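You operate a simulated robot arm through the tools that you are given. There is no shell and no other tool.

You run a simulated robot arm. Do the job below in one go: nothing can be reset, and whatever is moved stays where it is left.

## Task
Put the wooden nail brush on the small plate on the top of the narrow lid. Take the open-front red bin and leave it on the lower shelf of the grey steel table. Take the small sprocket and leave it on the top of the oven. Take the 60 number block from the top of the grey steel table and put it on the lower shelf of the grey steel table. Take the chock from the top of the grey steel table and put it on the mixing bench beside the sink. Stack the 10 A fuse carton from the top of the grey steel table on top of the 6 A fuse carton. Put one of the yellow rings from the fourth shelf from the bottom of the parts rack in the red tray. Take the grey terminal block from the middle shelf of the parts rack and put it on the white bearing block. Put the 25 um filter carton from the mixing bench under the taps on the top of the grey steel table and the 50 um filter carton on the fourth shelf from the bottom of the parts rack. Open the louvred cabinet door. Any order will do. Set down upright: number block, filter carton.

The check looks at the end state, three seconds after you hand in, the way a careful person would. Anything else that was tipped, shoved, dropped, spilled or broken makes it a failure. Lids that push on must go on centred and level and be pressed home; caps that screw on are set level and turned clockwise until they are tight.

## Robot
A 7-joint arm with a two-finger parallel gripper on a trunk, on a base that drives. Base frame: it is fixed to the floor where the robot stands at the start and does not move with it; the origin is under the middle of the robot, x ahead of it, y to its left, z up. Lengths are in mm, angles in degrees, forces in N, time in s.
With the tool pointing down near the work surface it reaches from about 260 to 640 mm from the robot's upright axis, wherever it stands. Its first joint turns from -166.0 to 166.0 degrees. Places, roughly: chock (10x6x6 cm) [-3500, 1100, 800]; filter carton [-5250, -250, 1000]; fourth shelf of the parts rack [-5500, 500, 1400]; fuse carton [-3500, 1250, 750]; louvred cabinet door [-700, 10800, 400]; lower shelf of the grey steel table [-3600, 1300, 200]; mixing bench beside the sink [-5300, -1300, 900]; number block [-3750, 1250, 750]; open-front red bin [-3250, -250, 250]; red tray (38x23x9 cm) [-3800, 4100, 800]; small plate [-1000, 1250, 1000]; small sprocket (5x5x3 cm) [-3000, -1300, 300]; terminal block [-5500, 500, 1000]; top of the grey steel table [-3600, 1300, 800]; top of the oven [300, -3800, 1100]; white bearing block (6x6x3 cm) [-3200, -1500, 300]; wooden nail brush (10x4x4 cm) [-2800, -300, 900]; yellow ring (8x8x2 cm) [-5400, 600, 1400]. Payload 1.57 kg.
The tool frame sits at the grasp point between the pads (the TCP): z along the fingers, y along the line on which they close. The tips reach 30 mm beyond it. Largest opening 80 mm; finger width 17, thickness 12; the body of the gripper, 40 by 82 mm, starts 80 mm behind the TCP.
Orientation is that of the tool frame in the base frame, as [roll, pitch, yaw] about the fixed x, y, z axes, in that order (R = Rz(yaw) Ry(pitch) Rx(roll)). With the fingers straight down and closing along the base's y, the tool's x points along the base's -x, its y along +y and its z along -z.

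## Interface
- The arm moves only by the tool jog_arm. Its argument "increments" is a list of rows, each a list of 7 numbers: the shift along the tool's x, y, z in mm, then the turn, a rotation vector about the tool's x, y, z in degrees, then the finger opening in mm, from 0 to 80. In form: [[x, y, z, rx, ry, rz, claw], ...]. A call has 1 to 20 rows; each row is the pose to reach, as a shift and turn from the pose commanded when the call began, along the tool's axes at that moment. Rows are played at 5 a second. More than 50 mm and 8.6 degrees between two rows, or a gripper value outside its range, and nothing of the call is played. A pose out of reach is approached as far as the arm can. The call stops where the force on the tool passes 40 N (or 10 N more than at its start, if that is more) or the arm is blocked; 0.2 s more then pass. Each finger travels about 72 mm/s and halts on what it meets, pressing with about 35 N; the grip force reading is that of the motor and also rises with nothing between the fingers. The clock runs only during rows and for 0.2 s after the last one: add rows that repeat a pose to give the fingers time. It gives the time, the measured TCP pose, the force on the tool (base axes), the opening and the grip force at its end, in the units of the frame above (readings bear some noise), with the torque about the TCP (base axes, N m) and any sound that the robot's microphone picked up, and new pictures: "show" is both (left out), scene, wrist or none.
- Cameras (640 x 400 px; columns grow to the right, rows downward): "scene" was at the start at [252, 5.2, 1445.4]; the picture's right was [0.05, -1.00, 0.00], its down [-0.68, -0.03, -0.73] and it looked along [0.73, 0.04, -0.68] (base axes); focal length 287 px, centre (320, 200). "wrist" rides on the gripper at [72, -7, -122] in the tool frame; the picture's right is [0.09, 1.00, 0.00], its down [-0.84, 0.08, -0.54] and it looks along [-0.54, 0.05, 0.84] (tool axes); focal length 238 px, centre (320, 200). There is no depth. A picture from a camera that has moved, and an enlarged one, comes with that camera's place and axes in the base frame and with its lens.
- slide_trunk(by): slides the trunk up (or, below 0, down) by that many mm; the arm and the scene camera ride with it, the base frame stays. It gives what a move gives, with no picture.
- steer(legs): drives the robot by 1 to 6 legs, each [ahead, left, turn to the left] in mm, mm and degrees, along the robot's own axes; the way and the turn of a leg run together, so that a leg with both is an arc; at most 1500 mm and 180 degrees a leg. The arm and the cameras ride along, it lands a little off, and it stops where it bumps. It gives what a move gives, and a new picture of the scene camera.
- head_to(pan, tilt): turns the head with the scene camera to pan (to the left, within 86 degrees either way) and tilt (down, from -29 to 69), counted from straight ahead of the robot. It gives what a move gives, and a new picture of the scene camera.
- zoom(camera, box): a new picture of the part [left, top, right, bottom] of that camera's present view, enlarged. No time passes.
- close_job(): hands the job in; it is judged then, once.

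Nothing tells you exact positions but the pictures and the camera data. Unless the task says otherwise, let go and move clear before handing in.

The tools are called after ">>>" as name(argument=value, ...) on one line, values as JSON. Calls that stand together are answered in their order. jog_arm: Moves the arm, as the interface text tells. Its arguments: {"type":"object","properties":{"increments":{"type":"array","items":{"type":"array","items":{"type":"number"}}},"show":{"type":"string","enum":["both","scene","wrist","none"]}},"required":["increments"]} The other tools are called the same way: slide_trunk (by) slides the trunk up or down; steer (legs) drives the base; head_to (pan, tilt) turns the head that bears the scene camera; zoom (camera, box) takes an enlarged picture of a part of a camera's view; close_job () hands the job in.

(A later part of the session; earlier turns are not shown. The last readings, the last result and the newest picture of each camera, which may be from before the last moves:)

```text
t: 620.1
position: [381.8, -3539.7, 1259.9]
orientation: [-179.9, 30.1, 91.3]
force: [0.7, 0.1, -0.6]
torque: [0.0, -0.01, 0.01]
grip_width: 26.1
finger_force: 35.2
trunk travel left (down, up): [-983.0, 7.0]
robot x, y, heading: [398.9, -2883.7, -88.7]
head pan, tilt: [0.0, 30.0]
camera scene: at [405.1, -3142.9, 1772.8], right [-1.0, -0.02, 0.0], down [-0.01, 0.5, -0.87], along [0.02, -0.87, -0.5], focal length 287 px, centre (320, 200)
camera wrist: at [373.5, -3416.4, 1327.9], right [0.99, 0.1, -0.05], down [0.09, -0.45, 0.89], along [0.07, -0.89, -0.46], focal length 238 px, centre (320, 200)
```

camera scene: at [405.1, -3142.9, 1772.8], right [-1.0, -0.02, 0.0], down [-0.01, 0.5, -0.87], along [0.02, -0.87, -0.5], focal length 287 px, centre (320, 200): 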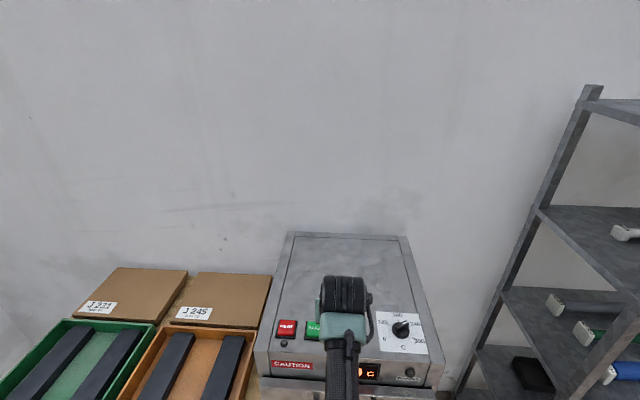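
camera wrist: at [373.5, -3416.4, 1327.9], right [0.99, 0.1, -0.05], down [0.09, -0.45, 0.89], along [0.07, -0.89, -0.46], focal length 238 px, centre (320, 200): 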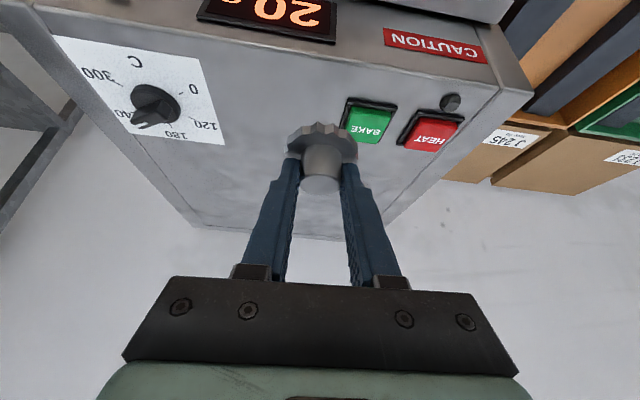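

>>> steer(legs=[[245, 0, -1]])

>>> slide_trunk(by=-85)

>>> jog_arm(increments=[[0, 0, 0, 0, 0, 0, 18]], show="both")

```text
t: 621.9
position: [373.1, -3783.4, 1259.7]
orientation: [-179.9, 30.1, 90.0]
force: [0.1, -0.3, -1.7]
torque: [-0.03, 0.0, -0.02]
grip_width: 26.1
finger_force: 35.1
trunk travel left (down, up): [-983.0, 7.0]
robot x, y, heading: [406.5, -3125.7, -89.7]
head pan, tilt: [0.0, 30.0]
camera scene: at [403.2, -3387.7, 1772.9], right [-1.0, 0.0, 0.0], down [0.0, 0.5, -0.87], along [0.0, -0.87, -0.5], focal length 287 px, centre (320, 200)
```

scene: 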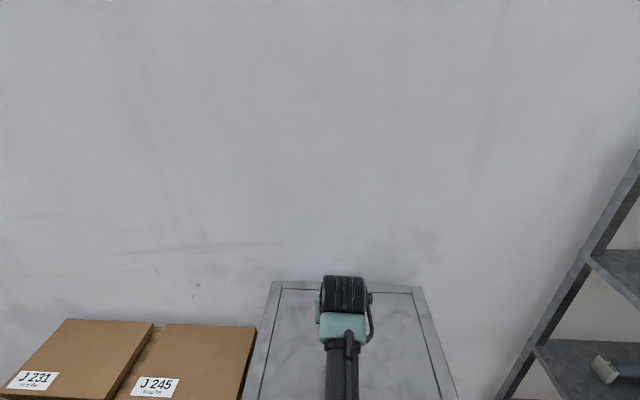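

```text
t: 623.1
position: [371.5, -3785.5, 1176.1]
orientation: [-180.0, 30.4, 90.0]
force: [0.5, 0.4, 9.7]
torque: [0.11, -0.15, 0.0]
grip_width: 25.6
finger_force: 34.8
trunk travel left (down, up): [-898.0, 92.0]
robot x, y, heading: [401.6, -3128.0, -89.8]
head pan, tilt: [0.0, 30.0]
```

```text
t: 623.5
position: [372.2, -3785.0, 1177.9]
orientation: [-179.9, 30.3, 90.0]
force: [-0.7, -4.2, 12.9]
torque: [0.04, -0.06, -0.03]
grip_width: 25.6
finger_force: 34.9
trunk travel left (down, up): [-898.0, 92.0]
robot x, y, heading: [404.1, -3134.7, -89.5]
head pan, tilt: [0.0, 30.0]
camera scene: at [403.3, -3387.6, 1688.1], right [-1.0, 0.0, 0.0], down [0.0, 0.5, -0.87], along [0.0, -0.87, -0.5], focal length 287 px, centre (320, 200)
camera wrist: at [366.2, -3661.5, 1244.9], right [1.0, 0.08, -0.05], down [0.08, -0.45, 0.89], along [0.05, -0.89, -0.45], focal length 238 px, centre (320, 200)
```

scene: 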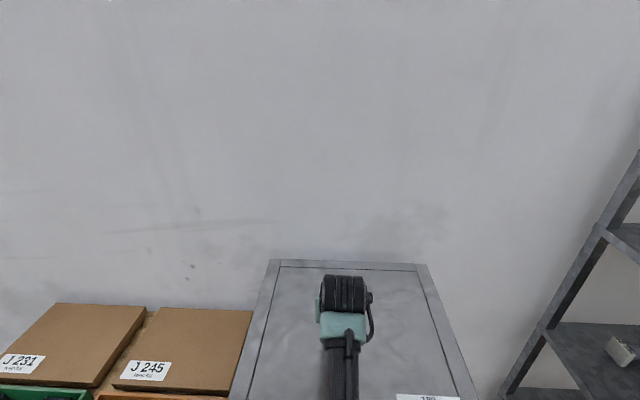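
wrist: 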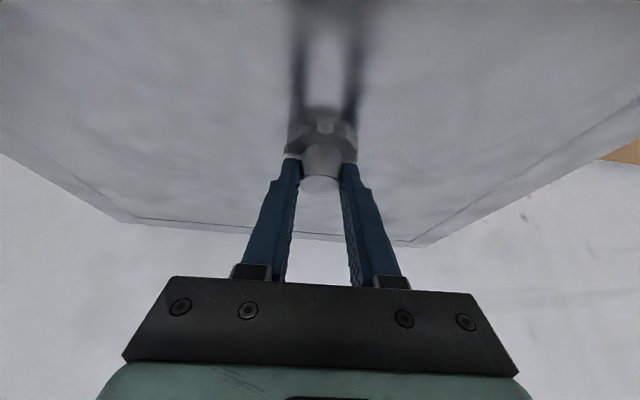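

Contact on the oven top (z≈1132). Release and retract.

>>> jog_arm(increments=[[0, 0, 0, 0, 0, 0, 27], [0, 0, 0, 0, 0, 0, 32], [0, 0, 0, 0, 0, 0, 40], [0, 0, 0, 0, 0, 0, 48], [0, 0, -5, 0, 0, 0, 50], [0, 0, -40, 0, 0, 0, 50], [0, 0, -85, 0, 0, 0, 50]], show="wrist")

```text
t: 625.1
position: [371.3, -3742.5, 1248.5]
orientation: [-179.9, 29.9, 90.0]
force: [0.5, 0.8, 0.6]
torque: [-0.02, -0.01, -0.01]
grip_width: 49.8
finger_force: 0.1
trunk travel left (down, up): [-898.0, 92.0]
robot x, y, heading: [402.8, -3128.4, -89.5]
head pan, tilt: [0.0, 30.0]
camera wrist: at [365.5, -3619.5, 1316.2], right [1.0, 0.08, -0.05], down [0.08, -0.46, 0.89], along [0.05, -0.89, -0.46], focal length 238 px, centre (320, 200)
```

wrist: 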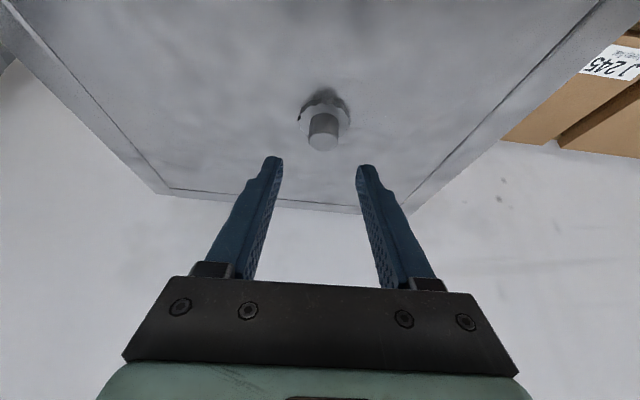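

Sprocket stands on the oven top. Now the last task: the louvred cabinet door far to the north. Back off, turn round and drive up the main aisle.

>>> steer(legs=[[-500, 0, 0], [0, 0, 180]])

>>> head_to(pan=0, tilt=15)

```text
t: 635.4
position: [419.2, -2030.7, 1247.6]
orientation: [-179.9, 30.0, -88.8]
force: [0.6, -0.7, 0.7]
torque: [-0.03, 0.04, 0.02]
grip_width: 49.7
finger_force: 0.0
trunk travel left (down, up): [-898.0, 92.0]
robot x, y, heading: [401.1, -2645.0, 91.6]
head pan, tilt: [0.0, 30.0]
camera scene: at [392.6, -2384.3, 1687.7], right [1.0, 0.02, 0.0], down [0.01, -0.5, -0.87], along [-0.02, 0.87, -0.5], focal length 287 px, centre (320, 200)
```

scene: 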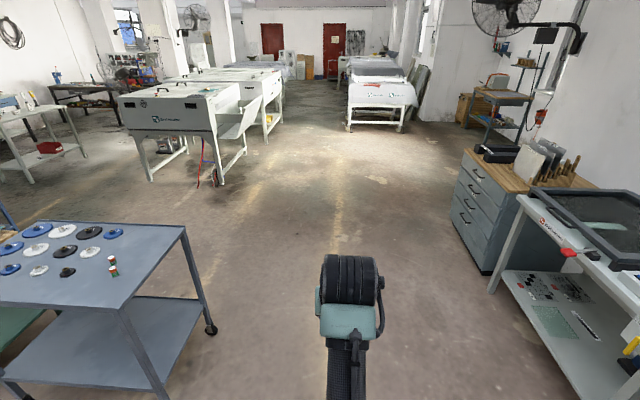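

```text
t: 636.1
position: [418.6, -2030.9, 1249.2]
orientation: [-179.8, 30.0, -88.8]
force: [-0.7, 0.4, 0.0]
torque: [0.03, 0.01, 0.01]
grip_width: 49.8
finger_force: 0.2
trunk travel left (down, up): [-898.0, 92.0]
robot x, y, heading: [402.3, -2644.6, 91.3]
head pan, tilt: [0.0, 15.0]
camera scene: at [392.5, -2381.3, 1711.8], right [1.0, 0.02, 0.0], down [0.01, -0.26, -0.97], along [-0.02, 0.97, -0.26], focal length 287 px, centre (320, 200)
```

scene: 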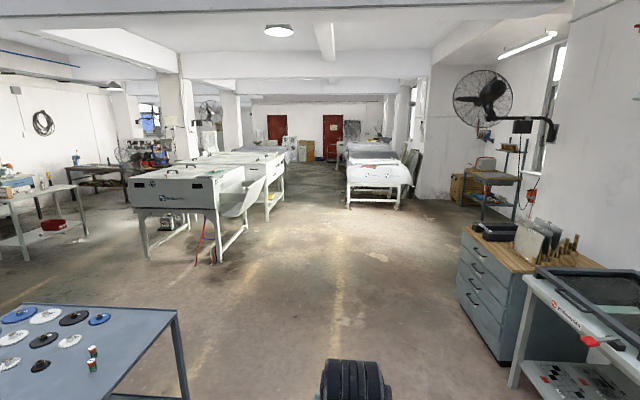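

>>> steer(legs=[[1500, 0, 0], [1500, 0, -0.6], [1500, 0, 0], [1500, 0, 0]])

>>> zoom(camera="scene", box=[200, 80, 440, 240])

```text
t: 664.4
position: [327.1, 3921.6, 1247.0]
orientation: [-180.0, 30.0, -89.9]
force: [-0.3, -1.0, -0.2]
torque: [-0.01, 0.05, 0.0]
grip_width: 50.0
finger_force: 0.1
trunk travel left (down, up): [-898.0, 92.0]
robot x, y, heading: [297.0, 3309.1, 90.4]
head pan, tilt: [0.0, 15.0]
camera scene: at [295.2, 3572.1, 1711.9], right [1.0, 0.01, 0.0], down [0.0, -0.26, -0.97], along [-0.01, 0.97, -0.26], focal length 287 px, centre (320, 200)
```

scene: 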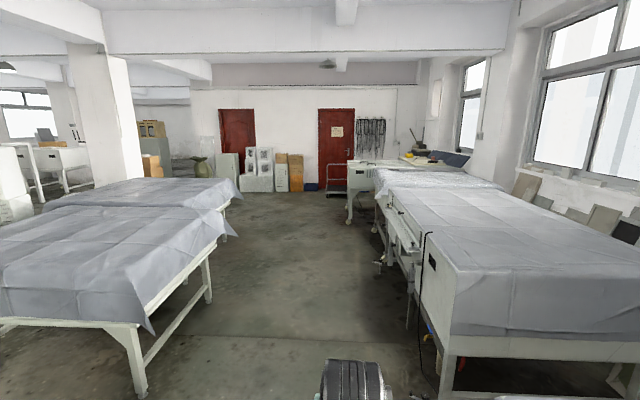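

```text
2.50 times, centred on (320, 160) of scene
camera zoom: at [295.2, 3572.1, 1711.9], right [1.0, 0.01, 0.0], down [0.0, -0.26, -0.97], along [-0.01, 0.97, -0.26], focal length 718 px, centre (320, 300)
```

zoom: 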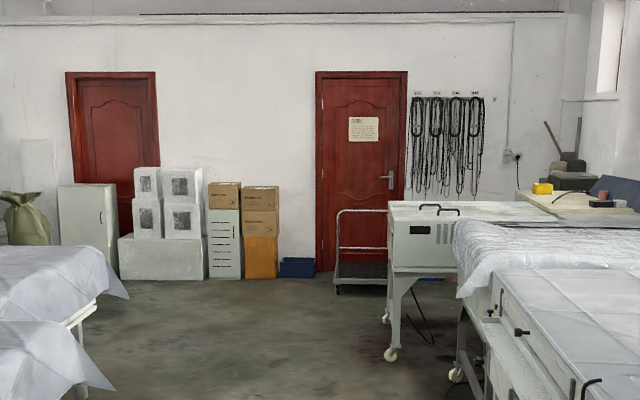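

>>> steer(legs=[[1500, 50, 0], [1500, 0, 0], [1500, 200, 0], [900, 700, 0]])

>>> head_to(pan=0, tilt=35)

```text
refused: leg 1 is longer than a leg can be; nothing moved
```

```text
t: 665.3
position: [327.9, 3922.1, 1249.0]
orientation: [-179.9, 30.0, -89.9]
force: [-0.1, 0.2, -0.7]
torque: [-0.03, 0.01, 0.0]
grip_width: 49.9
finger_force: 0.0
trunk travel left (down, up): [-898.0, 92.0]
robot x, y, heading: [297.5, 3306.5, 90.1]
head pan, tilt: [0.0, 35.0]
camera scene: at [295.2, 3566.8, 1680.0], right [1.0, 0.01, 0.0], down [0.0, -0.57, -0.82], along [0.0, 0.82, -0.57], focal length 287 px, centre (320, 200)
```

scene: 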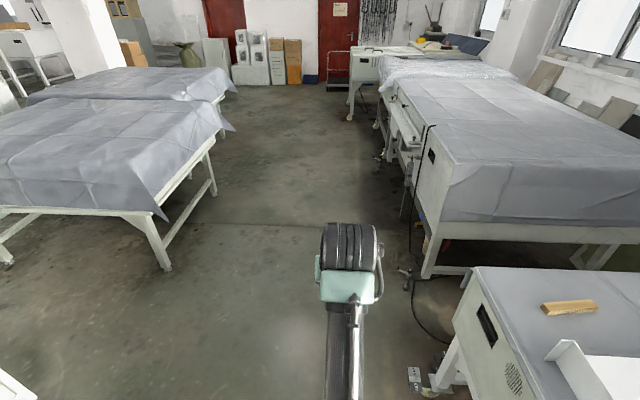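

>>> steer(legs=[[1480, 120, 0], [1490, 0, 0], [1490, 0, 0]])

>>> zoom(camera="scene", box=[120, 0, 360, 160])

```text
t: 687.0
position: [181.2, 8457.4, 1248.0]
orientation: [-179.9, 30.0, -90.8]
force: [0.6, -0.2, 0.4]
torque: [0.01, 0.03, 0.03]
grip_width: 50.1
finger_force: 0.0
trunk travel left (down, up): [-898.0, 92.0]
robot x, y, heading: [139.9, 7845.0, 89.3]
head pan, tilt: [0.0, 35.0]
camera scene: at [142.6, 8103.4, 1679.9], right [1.0, -0.01, 0.0], down [-0.01, -0.57, -0.82], along [0.01, 0.82, -0.57], focal length 287 px, centre (320, 200)
```

scene: 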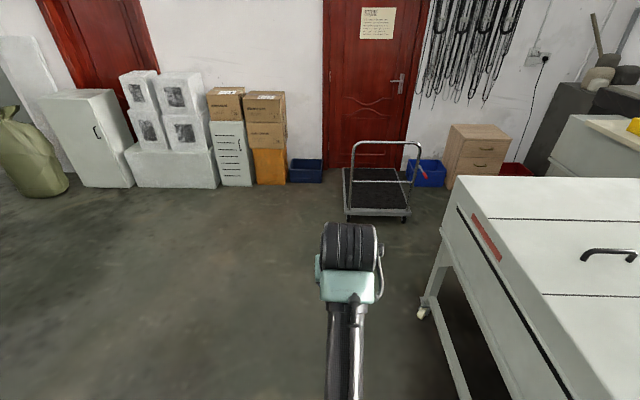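

```text
2.50 times, centred on (240, 80) of scene
camera zoom: at [142.6, 8103.4, 1679.9], right [1.0, -0.01, 0.0], down [-0.01, -0.57, -0.82], along [0.01, 0.82, -0.57], focal length 718 px, centre (520, 500)
```

zoom: 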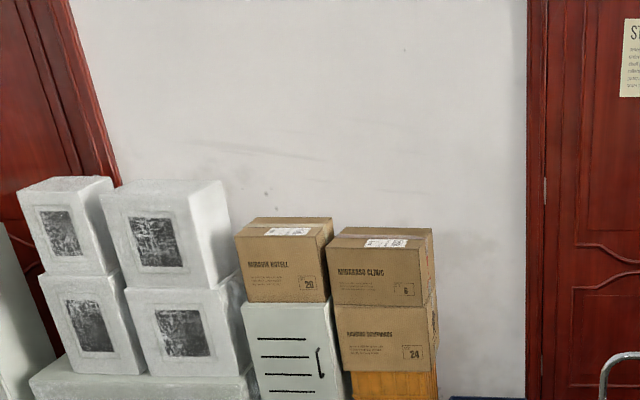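

The louvred cabinet (white, handle on the right, hinge on the left) is at x≈-700, y≈10800. I drive closer.

>>> steer(legs=[[1100, 750, 0.7]])

>>> slide_trunk(by=-400)

>>> head_to(pan=0, tilt=30)

```text
t: 693.7
position: [-585.0, 9572.4, 1248.1]
orientation: [-179.9, 30.0, -88.9]
force: [0.4, 0.4, -0.4]
torque: [0.0, 0.03, 0.0]
grip_width: 49.9
finger_force: 0.1
trunk travel left (down, up): [-898.0, 92.0]
robot x, y, heading: [-606.5, 8961.0, 91.2]
head pan, tilt: [0.0, 35.0]
camera scene: at [-610.7, 9216.9, 1679.9], right [1.0, 0.02, 0.0], down [0.01, -0.57, -0.82], along [-0.02, 0.82, -0.57], focal length 287 px, centre (320, 200)
```

scene: 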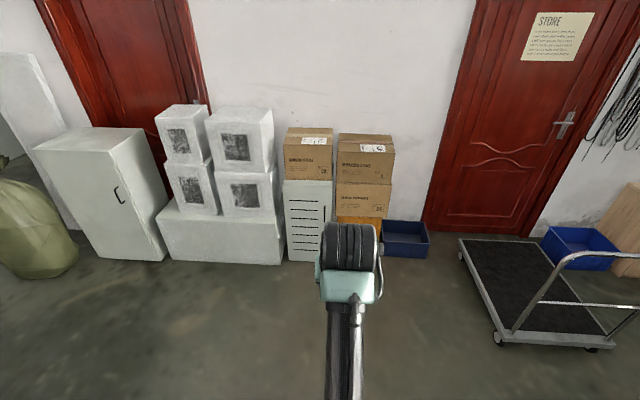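

```text
t: 697.5
position: [-584.2, 9571.5, 849.5]
orientation: [-179.9, 30.0, -88.9]
force: [0.5, 0.2, 0.2]
torque: [0.02, 0.05, 0.03]
grip_width: 49.9
finger_force: 0.0
trunk travel left (down, up): [-498.0, 492.0]
robot x, y, heading: [-604.7, 8960.2, 91.6]
head pan, tilt: [0.0, 35.0]
```

```text
t: 698.1
position: [-584.6, 9571.1, 848.3]
orientation: [-179.9, 30.0, -88.8]
force: [0.5, 0.3, -0.6]
torque: [0.0, 0.0, 0.02]
grip_width: 50.0
finger_force: 0.0
trunk travel left (down, up): [-498.0, 492.0]
robot x, y, heading: [-607.4, 8959.1, 91.3]
head pan, tilt: [0.0, 30.0]
camera scene: at [-610.8, 9219.4, 1287.6], right [1.0, 0.02, 0.0], down [0.01, -0.5, -0.87], along [-0.02, 0.87, -0.5], focal length 287 px, centre (320, 200)
```

scene: 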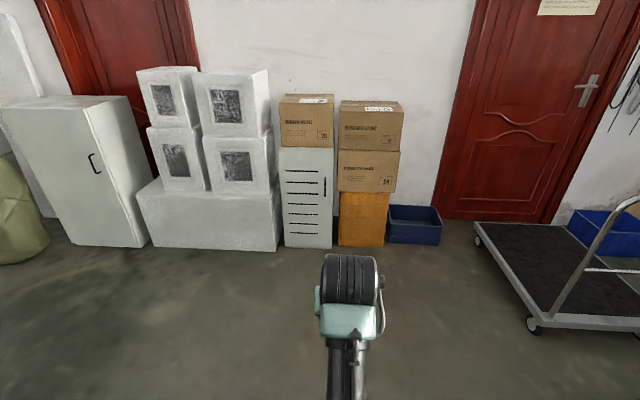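

>>> zoom(camera="scene", box=[250, 80, 410, 260])

>>> jog_arm(increments=[[0, 0, 0, 0, 0, 0, 50]], show="wrist")

```text
2.22 times, centred on (330, 170) of scene
camera zoom: at [-610.8, 9219.4, 1287.6], right [1.0, 0.02, 0.0], down [0.01, -0.5, -0.87], along [-0.02, 0.87, -0.5], focal length 638 px, centre (298, 267)
```

zoom: 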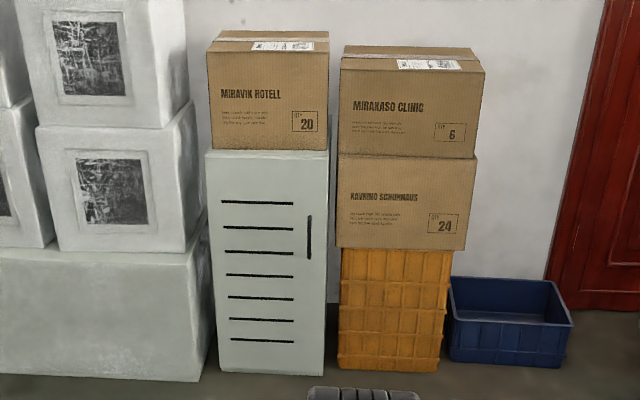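

```text
t: 698.5
position: [-586.4, 9572.2, 848.1]
orientation: [-179.9, 30.0, -88.9]
force: [0.4, -0.6, 0.0]
torque: [0.01, 0.0, -0.02]
grip_width: 50.0
finger_force: 0.0
trunk travel left (down, up): [-498.0, 492.0]
robot x, y, heading: [-603.3, 8956.1, 91.2]
head pan, tilt: [0.0, 30.0]
camera wrist: at [-575.2, 9448.6, 916.6], right [-0.99, -0.1, -0.05], down [-0.09, 0.45, 0.89], along [-0.07, 0.89, -0.46], focal length 238 px, centre (320, 200)
```

wrist: 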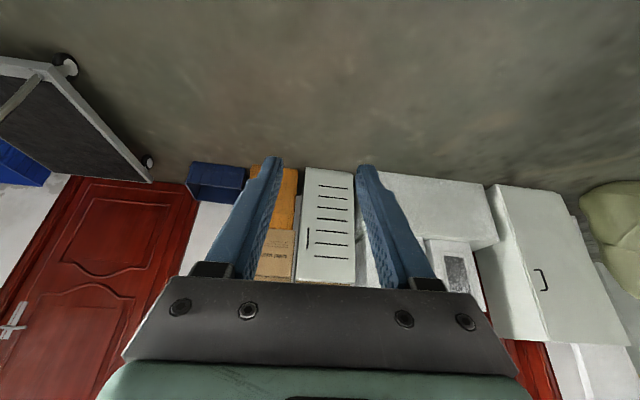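

The cabinet front is at y≈10780, x -894..-565, with a vertical bar handle at x≈-614, z 418-551. I turn the tool horizontal and lower to handle height.

>>> jog_arm(increments=[[0, 0, 0, 0, -7.5, 0, 50], [0, 0, 0, 0, -15, 0, 50], [0, 0, 0, 0, -22.5, 0, 50], [0, 0, 0, 0, -30, 0, 50], [0, 0, 0, 0, -37.5, 0, 50], [0, 0, 0, 0, -45, 0, 50], [0, 0, 0, 0, -52.5, 0, 50], [0, 0, 0, 0, -60, 0, 50]], show="none")

>>> slide_trunk(by=-360)

>>> jog_arm(increments=[[0, 0, 0, 0, 0, 0, 50]], show="both")

```text
t: 700.4
position: [-583.4, 9571.8, 846.3]
orientation: [-35.2, 89.8, 55.9]
force: [0.2, 0.4, 0.1]
torque: [0.03, 0.01, 0.0]
grip_width: 49.9
finger_force: 0.0
trunk travel left (down, up): [-498.0, 492.0]
robot x, y, heading: [-603.7, 8956.8, 91.2]
head pan, tilt: [0.0, 30.0]
```

```text
t: 703.9
position: [-584.4, 9572.5, 488.1]
orientation: [-55.9, 89.9, 35.1]
force: [0.7, 1.2, 0.4]
torque: [0.02, -0.01, 0.01]
grip_width: 50.1
finger_force: 0.2
trunk travel left (down, up): [-138.0, 852.0]
robot x, y, heading: [-602.9, 8956.5, 91.3]
head pan, tilt: [0.0, 30.0]
```

```text
t: 704.2
position: [-584.2, 9571.7, 487.5]
orientation: [-56.4, 90.0, 34.7]
force: [0.1, -0.5, 0.4]
torque: [-0.01, 0.01, 0.0]
grip_width: 50.0
finger_force: 0.1
trunk travel left (down, up): [-138.0, 852.0]
robot x, y, heading: [-606.5, 8956.9, 91.2]
head pan, tilt: [0.0, 30.0]
camera scene: at [-610.8, 9219.4, 927.7], right [1.0, 0.02, 0.0], down [0.01, -0.5, -0.87], along [-0.02, 0.87, -0.5], focal length 287 px, centre (320, 200)
camera wrist: at [-574.6, 9449.5, 414.5], right [-1.0, -0.02, -0.09], down [-0.07, -0.54, 0.84], along [-0.07, 0.84, 0.54], focal length 238 px, centre (320, 200)
```

scene: 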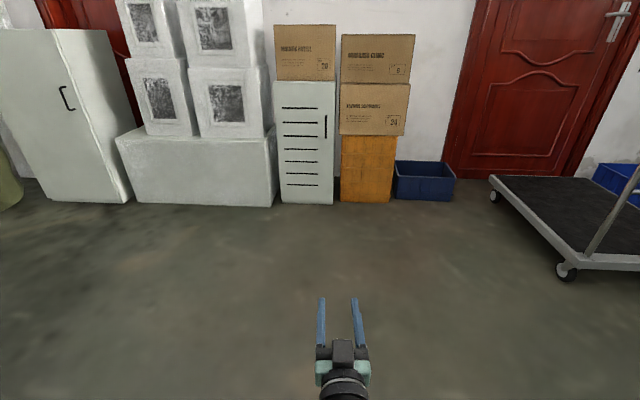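
wrist: 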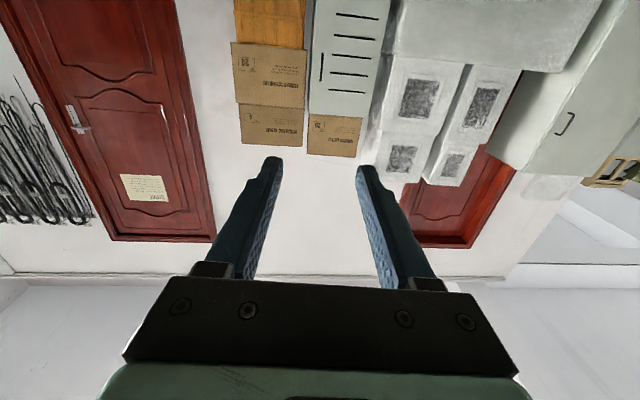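

>>> steer(legs=[[0, 43, -1.2], [1060, 0, 0]])

>>> jog_arm(increments=[[0, 0, 0, 0, 0, 0, 50]], show="both")

```text
t: 710.0
position: [-597.5, 10595.6, 488.2]
orientation: [-52.6, 89.9, 36.3]
force: [0.0, 0.1, 0.0]
torque: [0.03, 0.0, 0.02]
grip_width: 49.9
finger_force: 0.2
trunk travel left (down, up): [-138.0, 852.0]
robot x, y, heading: [-642.2, 9982.6, 89.2]
head pan, tilt: [0.0, 30.0]
camera scene: at [-637.1, 10244.0, 927.7], right [1.0, -0.01, 0.0], down [-0.01, -0.5, -0.87], along [0.01, 0.87, -0.5], focal length 287 px, centre (320, 200)
```

scene: 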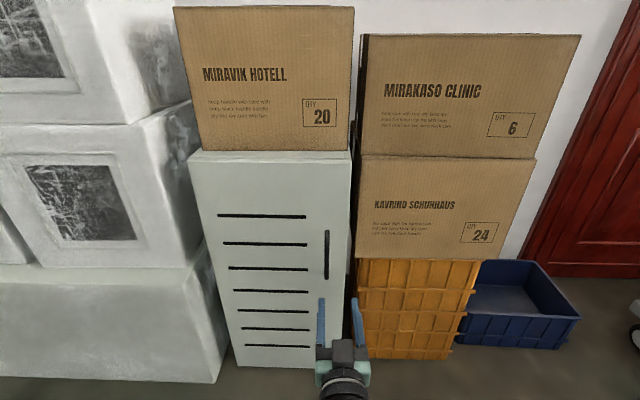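

```text
t: 710.4
position: [-597.0, 10594.1, 488.5]
orientation: [-46.8, 89.9, 42.1]
force: [0.7, 0.6, -0.4]
torque: [0.0, 0.01, 0.02]
grip_width: 50.0
finger_force: 0.2
trunk travel left (down, up): [-138.0, 852.0]
robot x, y, heading: [-639.2, 9984.0, 89.2]
head pan, tilt: [0.0, 30.0]
camera scene: at [-637.1, 10244.0, 927.7], right [1.0, -0.01, 0.0], down [-0.01, -0.5, -0.87], along [0.01, 0.87, -0.5], focal length 287 px, centre (320, 200)
camera wrist: at [-592.2, 10472.8, 414.6], right [-1.0, 0.02, -0.09], down [-0.09, -0.54, 0.84], along [-0.03, 0.84, 0.54], focal length 238 px, centre (320, 200)
```

scene: 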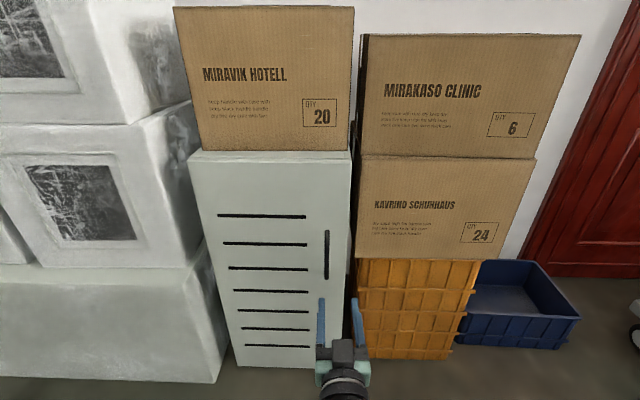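
wrist: 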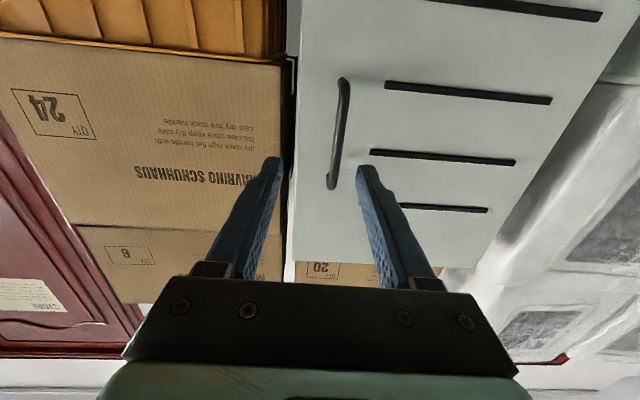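

Handle bar at about (-617, 10743, 497), door face y≈10753. I line up and approach with the fingers either side of the bar.

>>> jog_arm(increments=[[0, 12, 20, 0, 0, 0, 36], [-5, 23, 50, 0, 0, 0, 36], [-6, 23, 85, 0, 0, 0, 36]], show="wrist")

```text
t: 711.2
position: [-621.6, 10683.4, 489.7]
orientation: [-42.2, 89.9, 46.8]
force: [0.8, -0.5, 1.2]
torque: [0.01, 0.0, 0.0]
grip_width: 35.7
finger_force: 0.1
trunk travel left (down, up): [-138.0, 852.0]
robot x, y, heading: [-636.8, 9985.4, 89.3]
head pan, tilt: [0.0, 30.0]
camera wrist: at [-616.2, 10560.4, 416.9], right [-1.0, 0.02, -0.09], down [-0.09, -0.54, 0.84], along [-0.03, 0.84, 0.54], focal length 238 px, centre (320, 200)
```

wrist: 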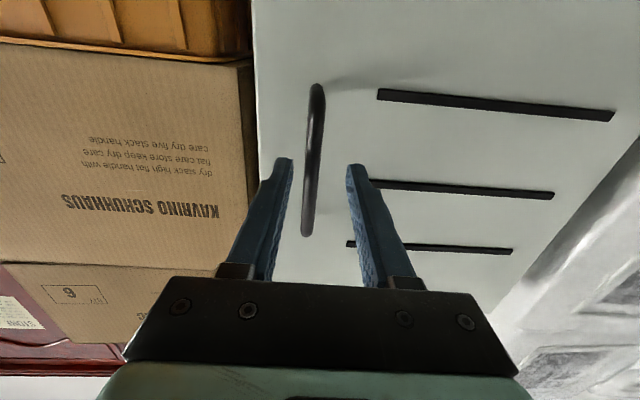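

>>> jog_arm(increments=[[0, -7, 10, 0, 0, 0, 36], [0, -7, 20, 0, 0, 0, 36], [0, -7, 30, 0, 0, 0, 36]], show="wrist")

```text
t: 712.0
position: [-611.6, 10710.2, 493.2]
orientation: [-62.0, 90.0, 26.8]
force: [-0.5, 0.7, 0.4]
torque: [0.02, 0.02, -0.01]
grip_width: 36.3
finger_force: 0.0
trunk travel left (down, up): [-138.0, 852.0]
robot x, y, heading: [-641.2, 9983.3, 89.2]
head pan, tilt: [0.0, 30.0]
camera wrist: at [-607.3, 10588.1, 420.1], right [-1.0, 0.02, -0.09], down [-0.09, -0.54, 0.84], along [-0.03, 0.84, 0.54], focal length 238 px, centre (320, 200)
```

wrist: 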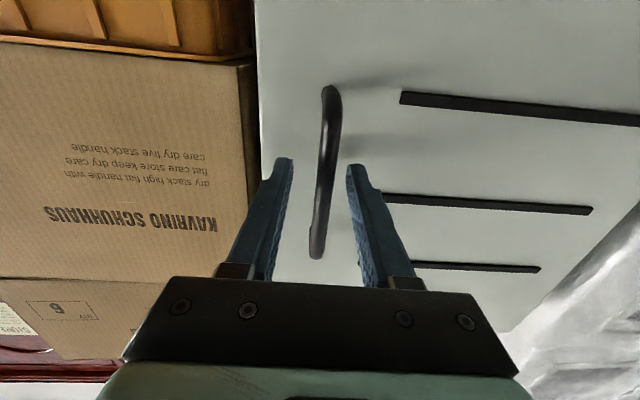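

>>> jog_arm(increments=[[0, 0, 0, 0, 0, 0, 28], [0, 0, 0, 0, 0, 0, 20], [0, 0, 0, 0, 0, 0, 12], [0, 0, 0, 0, 0, 0, 6], [0, 0, 0, 0, 0, 0, 2]], show="wrist")

```text
t: 713.2
position: [-613.9, 10710.2, 494.1]
orientation: [-64.2, 89.8, 25.0]
force: [-10.0, 2.5, -0.6]
torque: [0.04, 0.11, 0.03]
grip_width: 10.9
finger_force: 28.5
trunk travel left (down, up): [-138.0, 852.0]
robot x, y, heading: [-640.9, 9981.5, 89.5]
head pan, tilt: [0.0, 30.0]
camera wrist: at [-609.4, 10588.3, 420.4], right [-1.0, 0.02, -0.09], down [-0.09, -0.54, 0.84], along [-0.04, 0.84, 0.54], focal length 238 px, centre (320, 200)
```

wrist: 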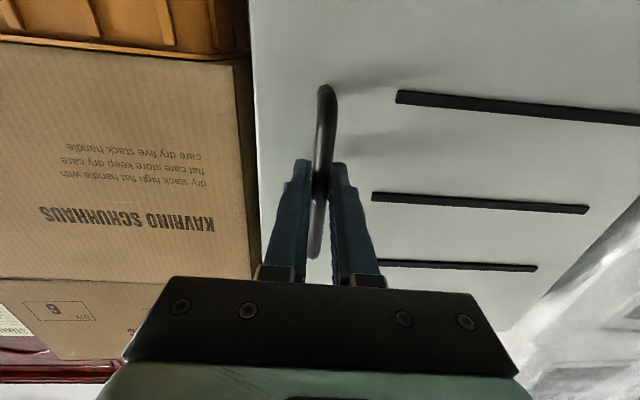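

Handle gripped (11 mm). I pull along the door's arc, starting with 10°.

>>> jog_arm(increments=[[0, 1, -10, 2, 0, 0, 2], [0, 4, -24, 5, 0, 0, 2], [0, 7, -36, 7.5, 0, 0, 2], [0, 10, -47, 10, 0, 0, 2]], show="both")

```text
t: 714.2
position: [-630.8, 10666.1, 493.1]
orientation: [-118.5, 89.8, -38.6]
force: [-26.7, 11.3, -9.2]
torque: [-0.81, 0.27, 0.15]
grip_width: 10.6
finger_force: 28.0
trunk travel left (down, up): [-138.0, 852.0]
robot x, y, heading: [-639.1, 9981.4, 89.3]
head pan, tilt: [0.0, 30.0]
camera scene: at [-638.0, 10245.0, 927.2], right [1.0, -0.01, 0.0], down [-0.01, -0.5, -0.87], along [0.01, 0.87, -0.5], focal length 287 px, centre (320, 200)
camera wrist: at [-645.3, 10542.9, 420.4], right [-0.98, 0.18, -0.1], down [-0.17, -0.52, 0.84], along [0.1, 0.84, 0.54], focal length 238 px, centre (320, 200)
```

scene: 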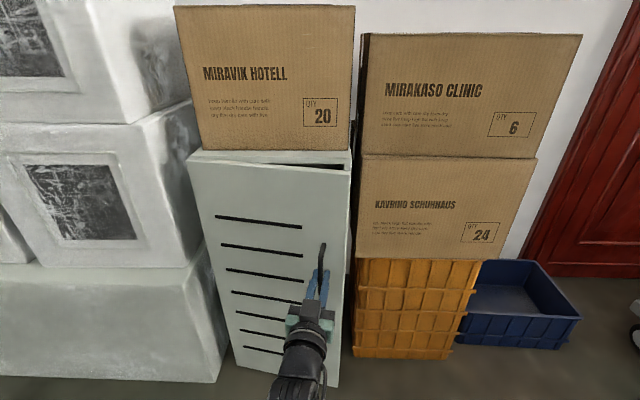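
wrist: 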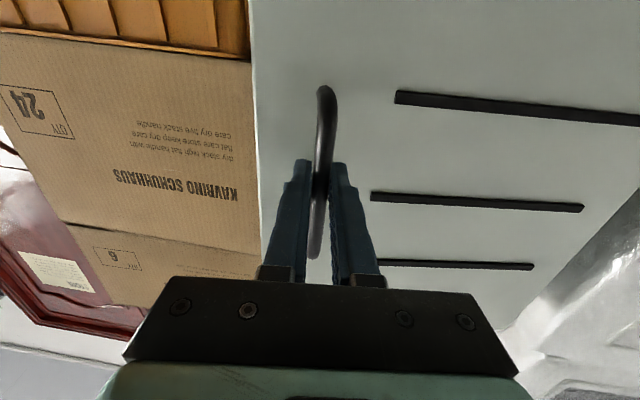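

The door opens. The force shows the hinge is a bit further back than assumed; I correct the arc and continue to ~40°.

>>> jog_arm(increments=[[0, 8, -3, 1, 0, 0, 2], [0, 14.4, -25, 5, 0, 0, 2], [0, 23.5, -48.2, 10, 0, 0, 2], [0, 34.8, -70.3, 15, 0, 0, 2], [0, 47.7, -91.5, 20, 0, 0, 2]], show="both")

```text
t: 715.4
position: [-687.0, 10584.6, 492.1]
orientation: [-85.1, 89.8, -26.3]
force: [-5.4, 4.7, 0.2]
torque: [-0.71, 0.52, 0.04]
grip_width: 10.7
finger_force: 28.6
trunk travel left (down, up): [-138.0, 852.0]
robot x, y, heading: [-634.5, 9984.6, 89.1]
head pan, tilt: [0.0, 30.0]
camera scene: at [-637.0, 10244.2, 927.7], right [1.0, -0.01, 0.0], down [-0.01, -0.5, -0.87], along [0.01, 0.87, -0.5], focal length 287 px, centre (320, 200)
camera wrist: at [-744.1, 10475.8, 419.2], right [-0.85, 0.52, -0.09], down [-0.35, -0.42, 0.84], along [0.39, 0.75, 0.54], focal length 238 px, centre (320, 200)
```

scene: 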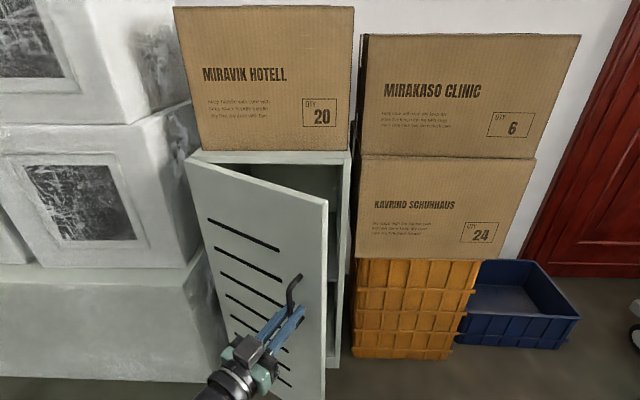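
wrist: 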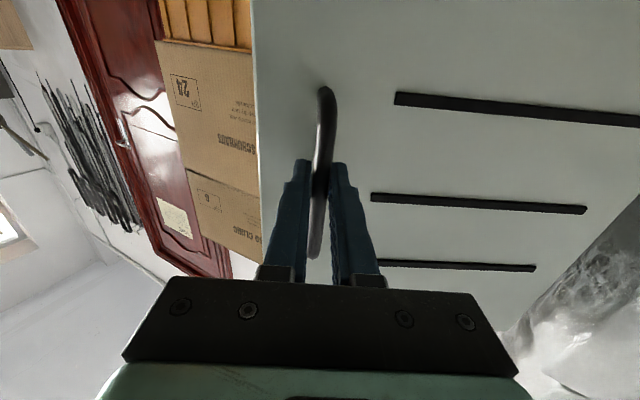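

>>> jog_arm(increments=[[0, 6.7, -24, 5, 0, 0, 2], [0, 15.5, -47.2, 10, 0, 0, 2], [0, 26.2, -69.6, 15, 0, 0, 2], [0, 38.8, -91, 20, 0, 0, 2]], show="scene")

```text
t: 716.4
position: [-767.0, 10526.4, 494.5]
orientation: [-142.1, 89.8, -103.1]
force: [-7.0, 14.4, -6.3]
torque: [-0.06, -0.01, 0.08]
grip_width: 15.4
finger_force: 7.4
trunk travel left (down, up): [-138.0, 852.0]
robot x, y, heading: [-640.3, 9979.2, 89.2]
head pan, tilt: [0.0, 30.0]
camera scene: at [-637.2, 10244.6, 927.5], right [1.0, -0.01, 0.0], down [-0.01, -0.5, -0.87], along [0.01, 0.87, -0.5], focal length 287 px, centre (320, 200)
```

scene: 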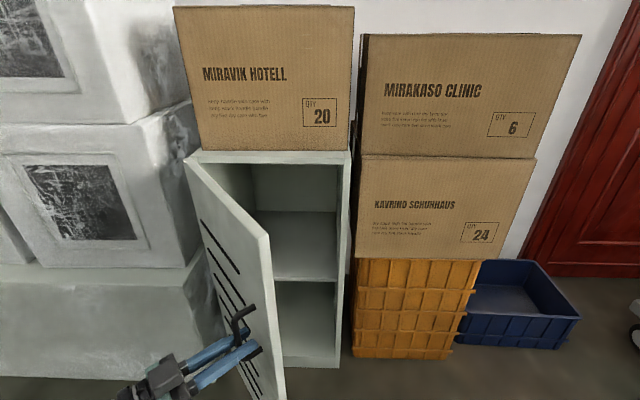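

The door is at ~50° and the grip is slipping, so I release, retreat, and prepare to push it wider from the inside with closed fingers.

>>> jog_arm(increments=[[0, 0, 0, 0, 0, 0, 30], [0, 0, 0, 0, 0, 0, 44], [0, 0, -40, 0, 0, 0, 44], [0, 0, -80, 0, 0, 0, 44], [0, -23, -72, -8, 0, 0, 40], [0, -46, -63, -16, 0, 0, 30], [0, -70, -55, -24, 0, 0, 20], [0, -93, -46, -32, 0, 0, 10], [0, -116, -38, -40, 0, 0, 0], [0, -139.6, -29.7, -48, 0, 0, 0]], show="both")

```text
t: 718.6
position: [-714.3, 10405.3, 493.5]
orientation: [-2.1, 89.8, 79.4]
force: [-0.2, -0.2, -0.4]
torque: [-0.01, -0.01, 0.01]
grip_width: 0.0
finger_force: 20.9
out of reach, approached as far as the arm can: row 10
trunk travel left (down, up): [-138.0, 852.0]
robot x, y, heading: [-640.3, 9983.2, 89.2]
head pan, tilt: [0.0, 30.0]
camera scene: at [-637.1, 10244.0, 927.7], right [1.0, -0.01, 0.0], down [-0.01, -0.5, -0.87], along [0.01, 0.87, -0.5], focal length 287 px, centre (320, 200)
camera wrist: at [-725.3, 10282.5, 418.8], right [-0.99, 0.14, -0.09], down [-0.16, -0.53, 0.84], along [0.07, 0.84, 0.54], focal length 238 px, centre (320, 200)
```

scene: 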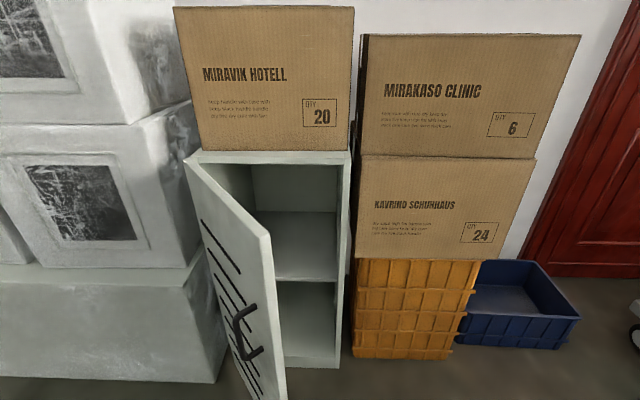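
wrist: 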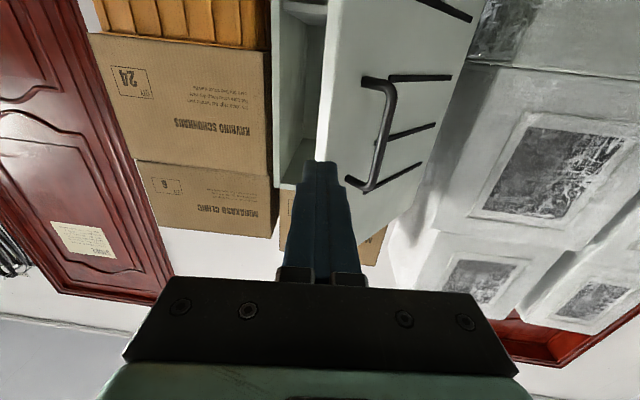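

>>> steer(legs=[[0, -105, 0], [110, 0, 0]])

>>> jog_arm(increments=[[0, 0, 0, 0, 0, 0, 0]], show="both")

```text
t: 720.6
position: [-611.2, 10517.2, 491.0]
orientation: [-40.4, 89.9, 41.6]
force: [-0.9, -0.4, 0.9]
torque: [-0.02, 0.0, -0.04]
grip_width: 0.1
finger_force: 21.5
trunk travel left (down, up): [-138.0, 852.0]
robot x, y, heading: [-531.3, 10099.0, 89.7]
head pan, tilt: [0.0, 30.0]
camera scene: at [-530.7, 10356.7, 927.7], right [1.0, 0.0, 0.0], down [0.0, -0.5, -0.87], along [0.0, 0.87, -0.5], focal length 287 px, centre (320, 200)
```

scene: 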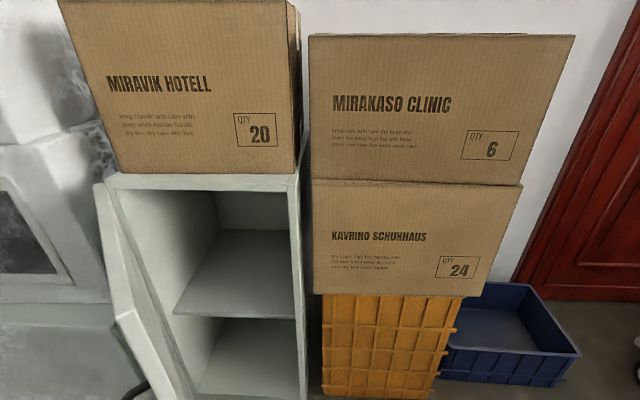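

```text
t: 721.0
position: [-611.6, 10516.5, 492.2]
orientation: [-40.5, 89.9, 41.7]
force: [-0.4, 0.3, -1.2]
torque: [0.01, -0.01, -0.05]
grip_width: 0.0
finger_force: 21.6
trunk travel left (down, up): [-138.0, 852.0]
robot x, y, heading: [-532.3, 10097.8, 89.5]
head pan, tilt: [0.0, 30.0]
camera scene: at [-530.7, 10356.8, 927.7], right [1.0, 0.0, 0.0], down [0.0, -0.5, -0.87], along [0.0, 0.87, -0.5], focal length 287 px, centre (320, 200)
camera wrist: at [-619.8, 10394.3, 418.3], right [-0.99, 0.14, -0.09], down [-0.15, -0.53, 0.84], along [0.06, 0.84, 0.54], focal length 238 px, centre (320, 200)
```

scene: 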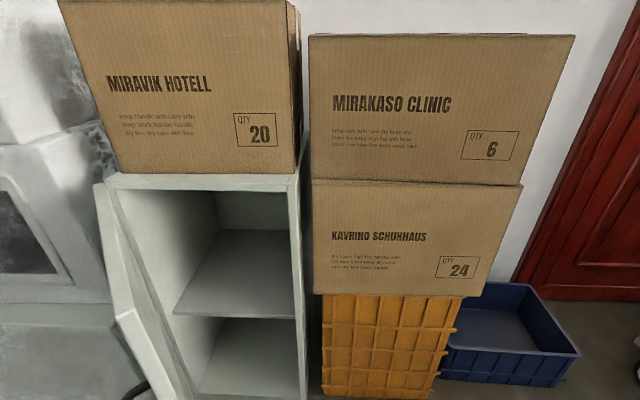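
wrist: 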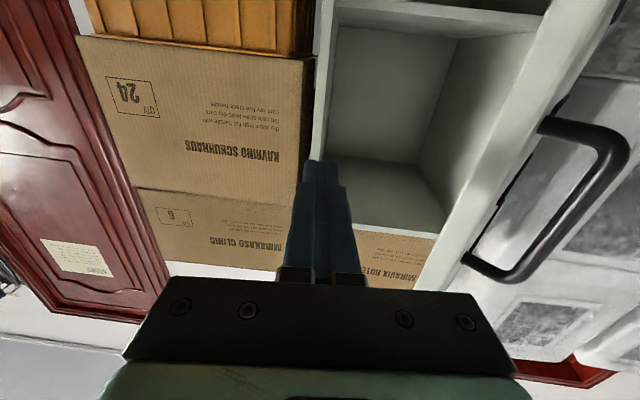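

The closed fingers are on the inside of the door. I push left to open it wider.

>>> jog_arm(increments=[[0, 29, -4, 0, 0, 0, 0], [0, 59, -8, 0, 0, 0, 0], [0, 89, -12, 0, 0, 0, 0], [0, 119, -16, 0, 0, 0, 0], [0, 149, -20, 0, 0, 0, 0], [0, 178, -24, 0, 0, 0, 0]], show="both")

```text
t: 721.9
position: [-685.4, 10514.3, 492.6]
orientation: [-46.9, 89.5, 34.0]
force: [0.6, 0.5, -0.2]
torque: [0.02, -0.03, 0.03]
grip_width: 0.2
finger_force: 21.2
trunk travel left (down, up): [-138.0, 852.0]
robot x, y, heading: [-530.0, 10096.0, 89.6]
head pan, tilt: [0.0, 30.0]
stopped in row 4: the force on the tool passed its limit at 60 N (the readings are from after the stop); the commanded pose is now the measured one
camera scene: at [-530.4, 10356.6, 927.6], right [1.0, -0.01, 0.0], down [0.0, -0.5, -0.87], along [0.0, 0.87, -0.5], focal length 287 px, centre (320, 200)
camera wrist: at [-697.4, 10392.5, 418.3], right [-0.98, 0.16, -0.1], down [-0.17, -0.53, 0.83], along [0.08, 0.84, 0.54], focal length 238 px, centre (320, 200)
```

scene: 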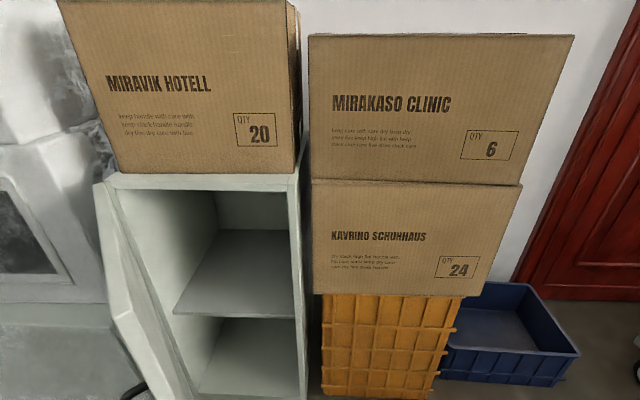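
wrist: 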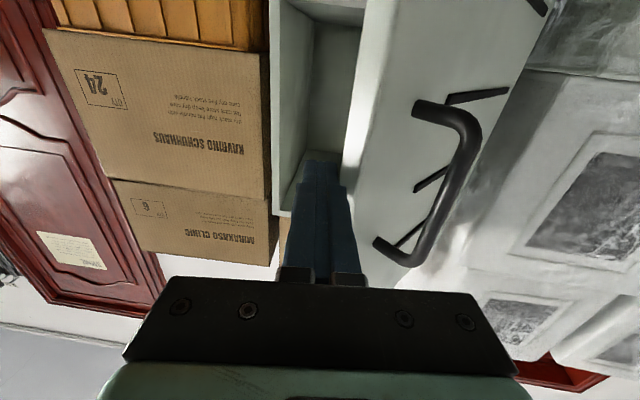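

>>> jog_arm(increments=[[0, 4, 0, 0, 0, 0, 0], [0, 8, -1, 0, 0, 0, 0], [0, 13, -2, 0, 0, 0, 0], [0, 19, -3, 0, 0, 0, 0], [0, 26, -4, 0, 0, 0, 0], [0, 34, -5, 0, 0, 0, 0], [0, 42, -6, 0, 0, 0, 0], [0, 50, -7, 0, 0, 0, 0], [0, 58, -8, 0, 0, 0, 0], [0, 66, -9, 0, 0, 0, 0], [0, 74, -10, 0, 0, 0, 0], [0, 82, -11, 0, 0, 0, 0], [0, 90, -12, 0, 0, 0, 0]], show="both")

```text
t: 722.5
position: [-689.1, 10513.8, 491.6]
orientation: [-51.2, 89.6, 29.1]
force: [0.6, -2.0, 0.1]
torque: [0.03, -0.02, -0.01]
grip_width: 0.1
finger_force: 20.7
trunk travel left (down, up): [-138.0, 852.0]
robot x, y, heading: [-534.8, 10090.7, 89.7]
head pan, tilt: [0.0, 30.0]
stopped in row 3: the force on the tool passed its limit at 45 N (the readings are from after the stop); the commanded pose is now the measured one
camera scene: at [-529.8, 10355.9, 927.8], right [1.0, -0.01, 0.0], down [0.0, -0.5, -0.87], along [0.0, 0.87, -0.5], focal length 287 px, centre (320, 200)
camera wrist: at [-701.0, 10391.7, 418.2], right [-0.98, 0.17, -0.1], down [-0.18, -0.52, 0.83], along [0.09, 0.83, 0.54], focal length 238 px, centre (320, 200)
```

scene: 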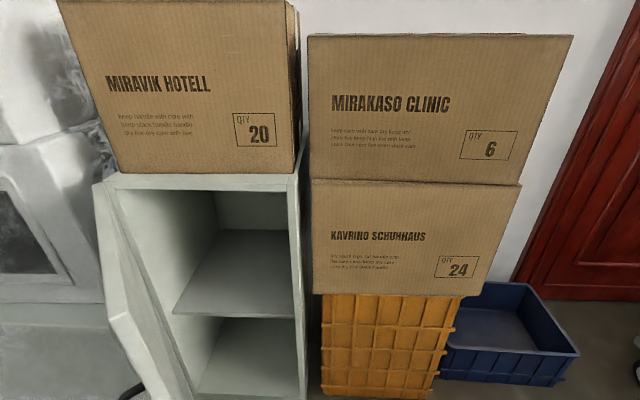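
wrist: 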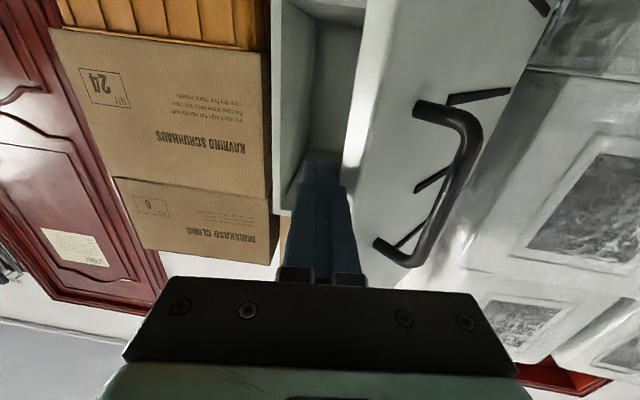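

>>> jog_arm(increments=[[0, 2, 0, 0, 0, 0, 0], [0, 4, -0.5, 0, 0, 0, 0]], show="none")

>>> jog_arm(increments=[[0, 2, 0, 0, 0, 0, 0], [0, 4, -0.5, 0, 0, 0, 0]], show="wrist")

>>> zoom(camera="wrist", box=[240, 60, 520, 290])

```text
t: 723.1
position: [-690.1, 10512.1, 492.6]
orientation: [-37.5, 89.5, 42.4]
force: [14.6, -18.8, 1.9]
torque: [0.22, 0.13, -0.01]
grip_width: 0.0
finger_force: 21.4
trunk travel left (down, up): [-138.0, 852.0]
robot x, y, heading: [-532.5, 10095.2, 89.8]
head pan, tilt: [0.0, 30.0]
```

```text
t: 723.6
position: [-688.8, 10514.4, 492.8]
orientation: [-44.6, 89.3, 35.1]
force: [2.0, -1.9, 0.1]
torque: [-0.02, 0.03, -0.01]
grip_width: 0.2
finger_force: 21.3
trunk travel left (down, up): [-138.0, 852.0]
robot x, y, heading: [-530.8, 10093.3, 89.9]
head pan, tilt: [0.0, 30.0]
stopped in row 2: the force on the tool passed its limit at 43 N (the readings are from after the stop); the commanded pose is now the measured one
camera wrist: at [-703.9, 10391.5, 417.6], right [-0.98, 0.18, -0.1], down [-0.18, -0.52, 0.83], along [0.1, 0.83, 0.55], focal length 238 px, centre (320, 200)
```

wrist: 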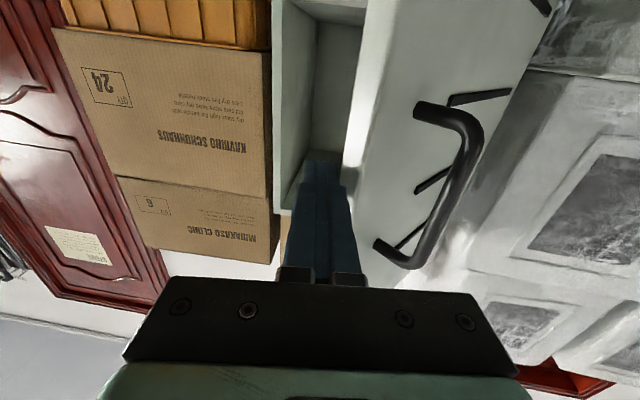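

```text
1.74 times, centred on (380, 175) of wrist
camera zoom: at [-703.9, 10391.5, 417.6], right [-0.98, 0.18, -0.1], down [-0.18, -0.52, 0.83], along [0.1, 0.83, 0.55], focal length 414 px, centre (216, 244)
```

zoom: 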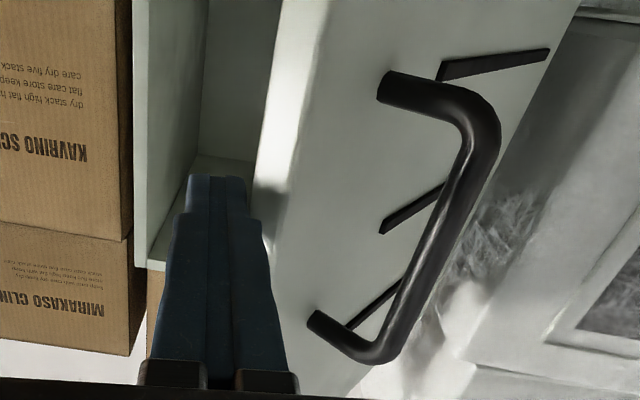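

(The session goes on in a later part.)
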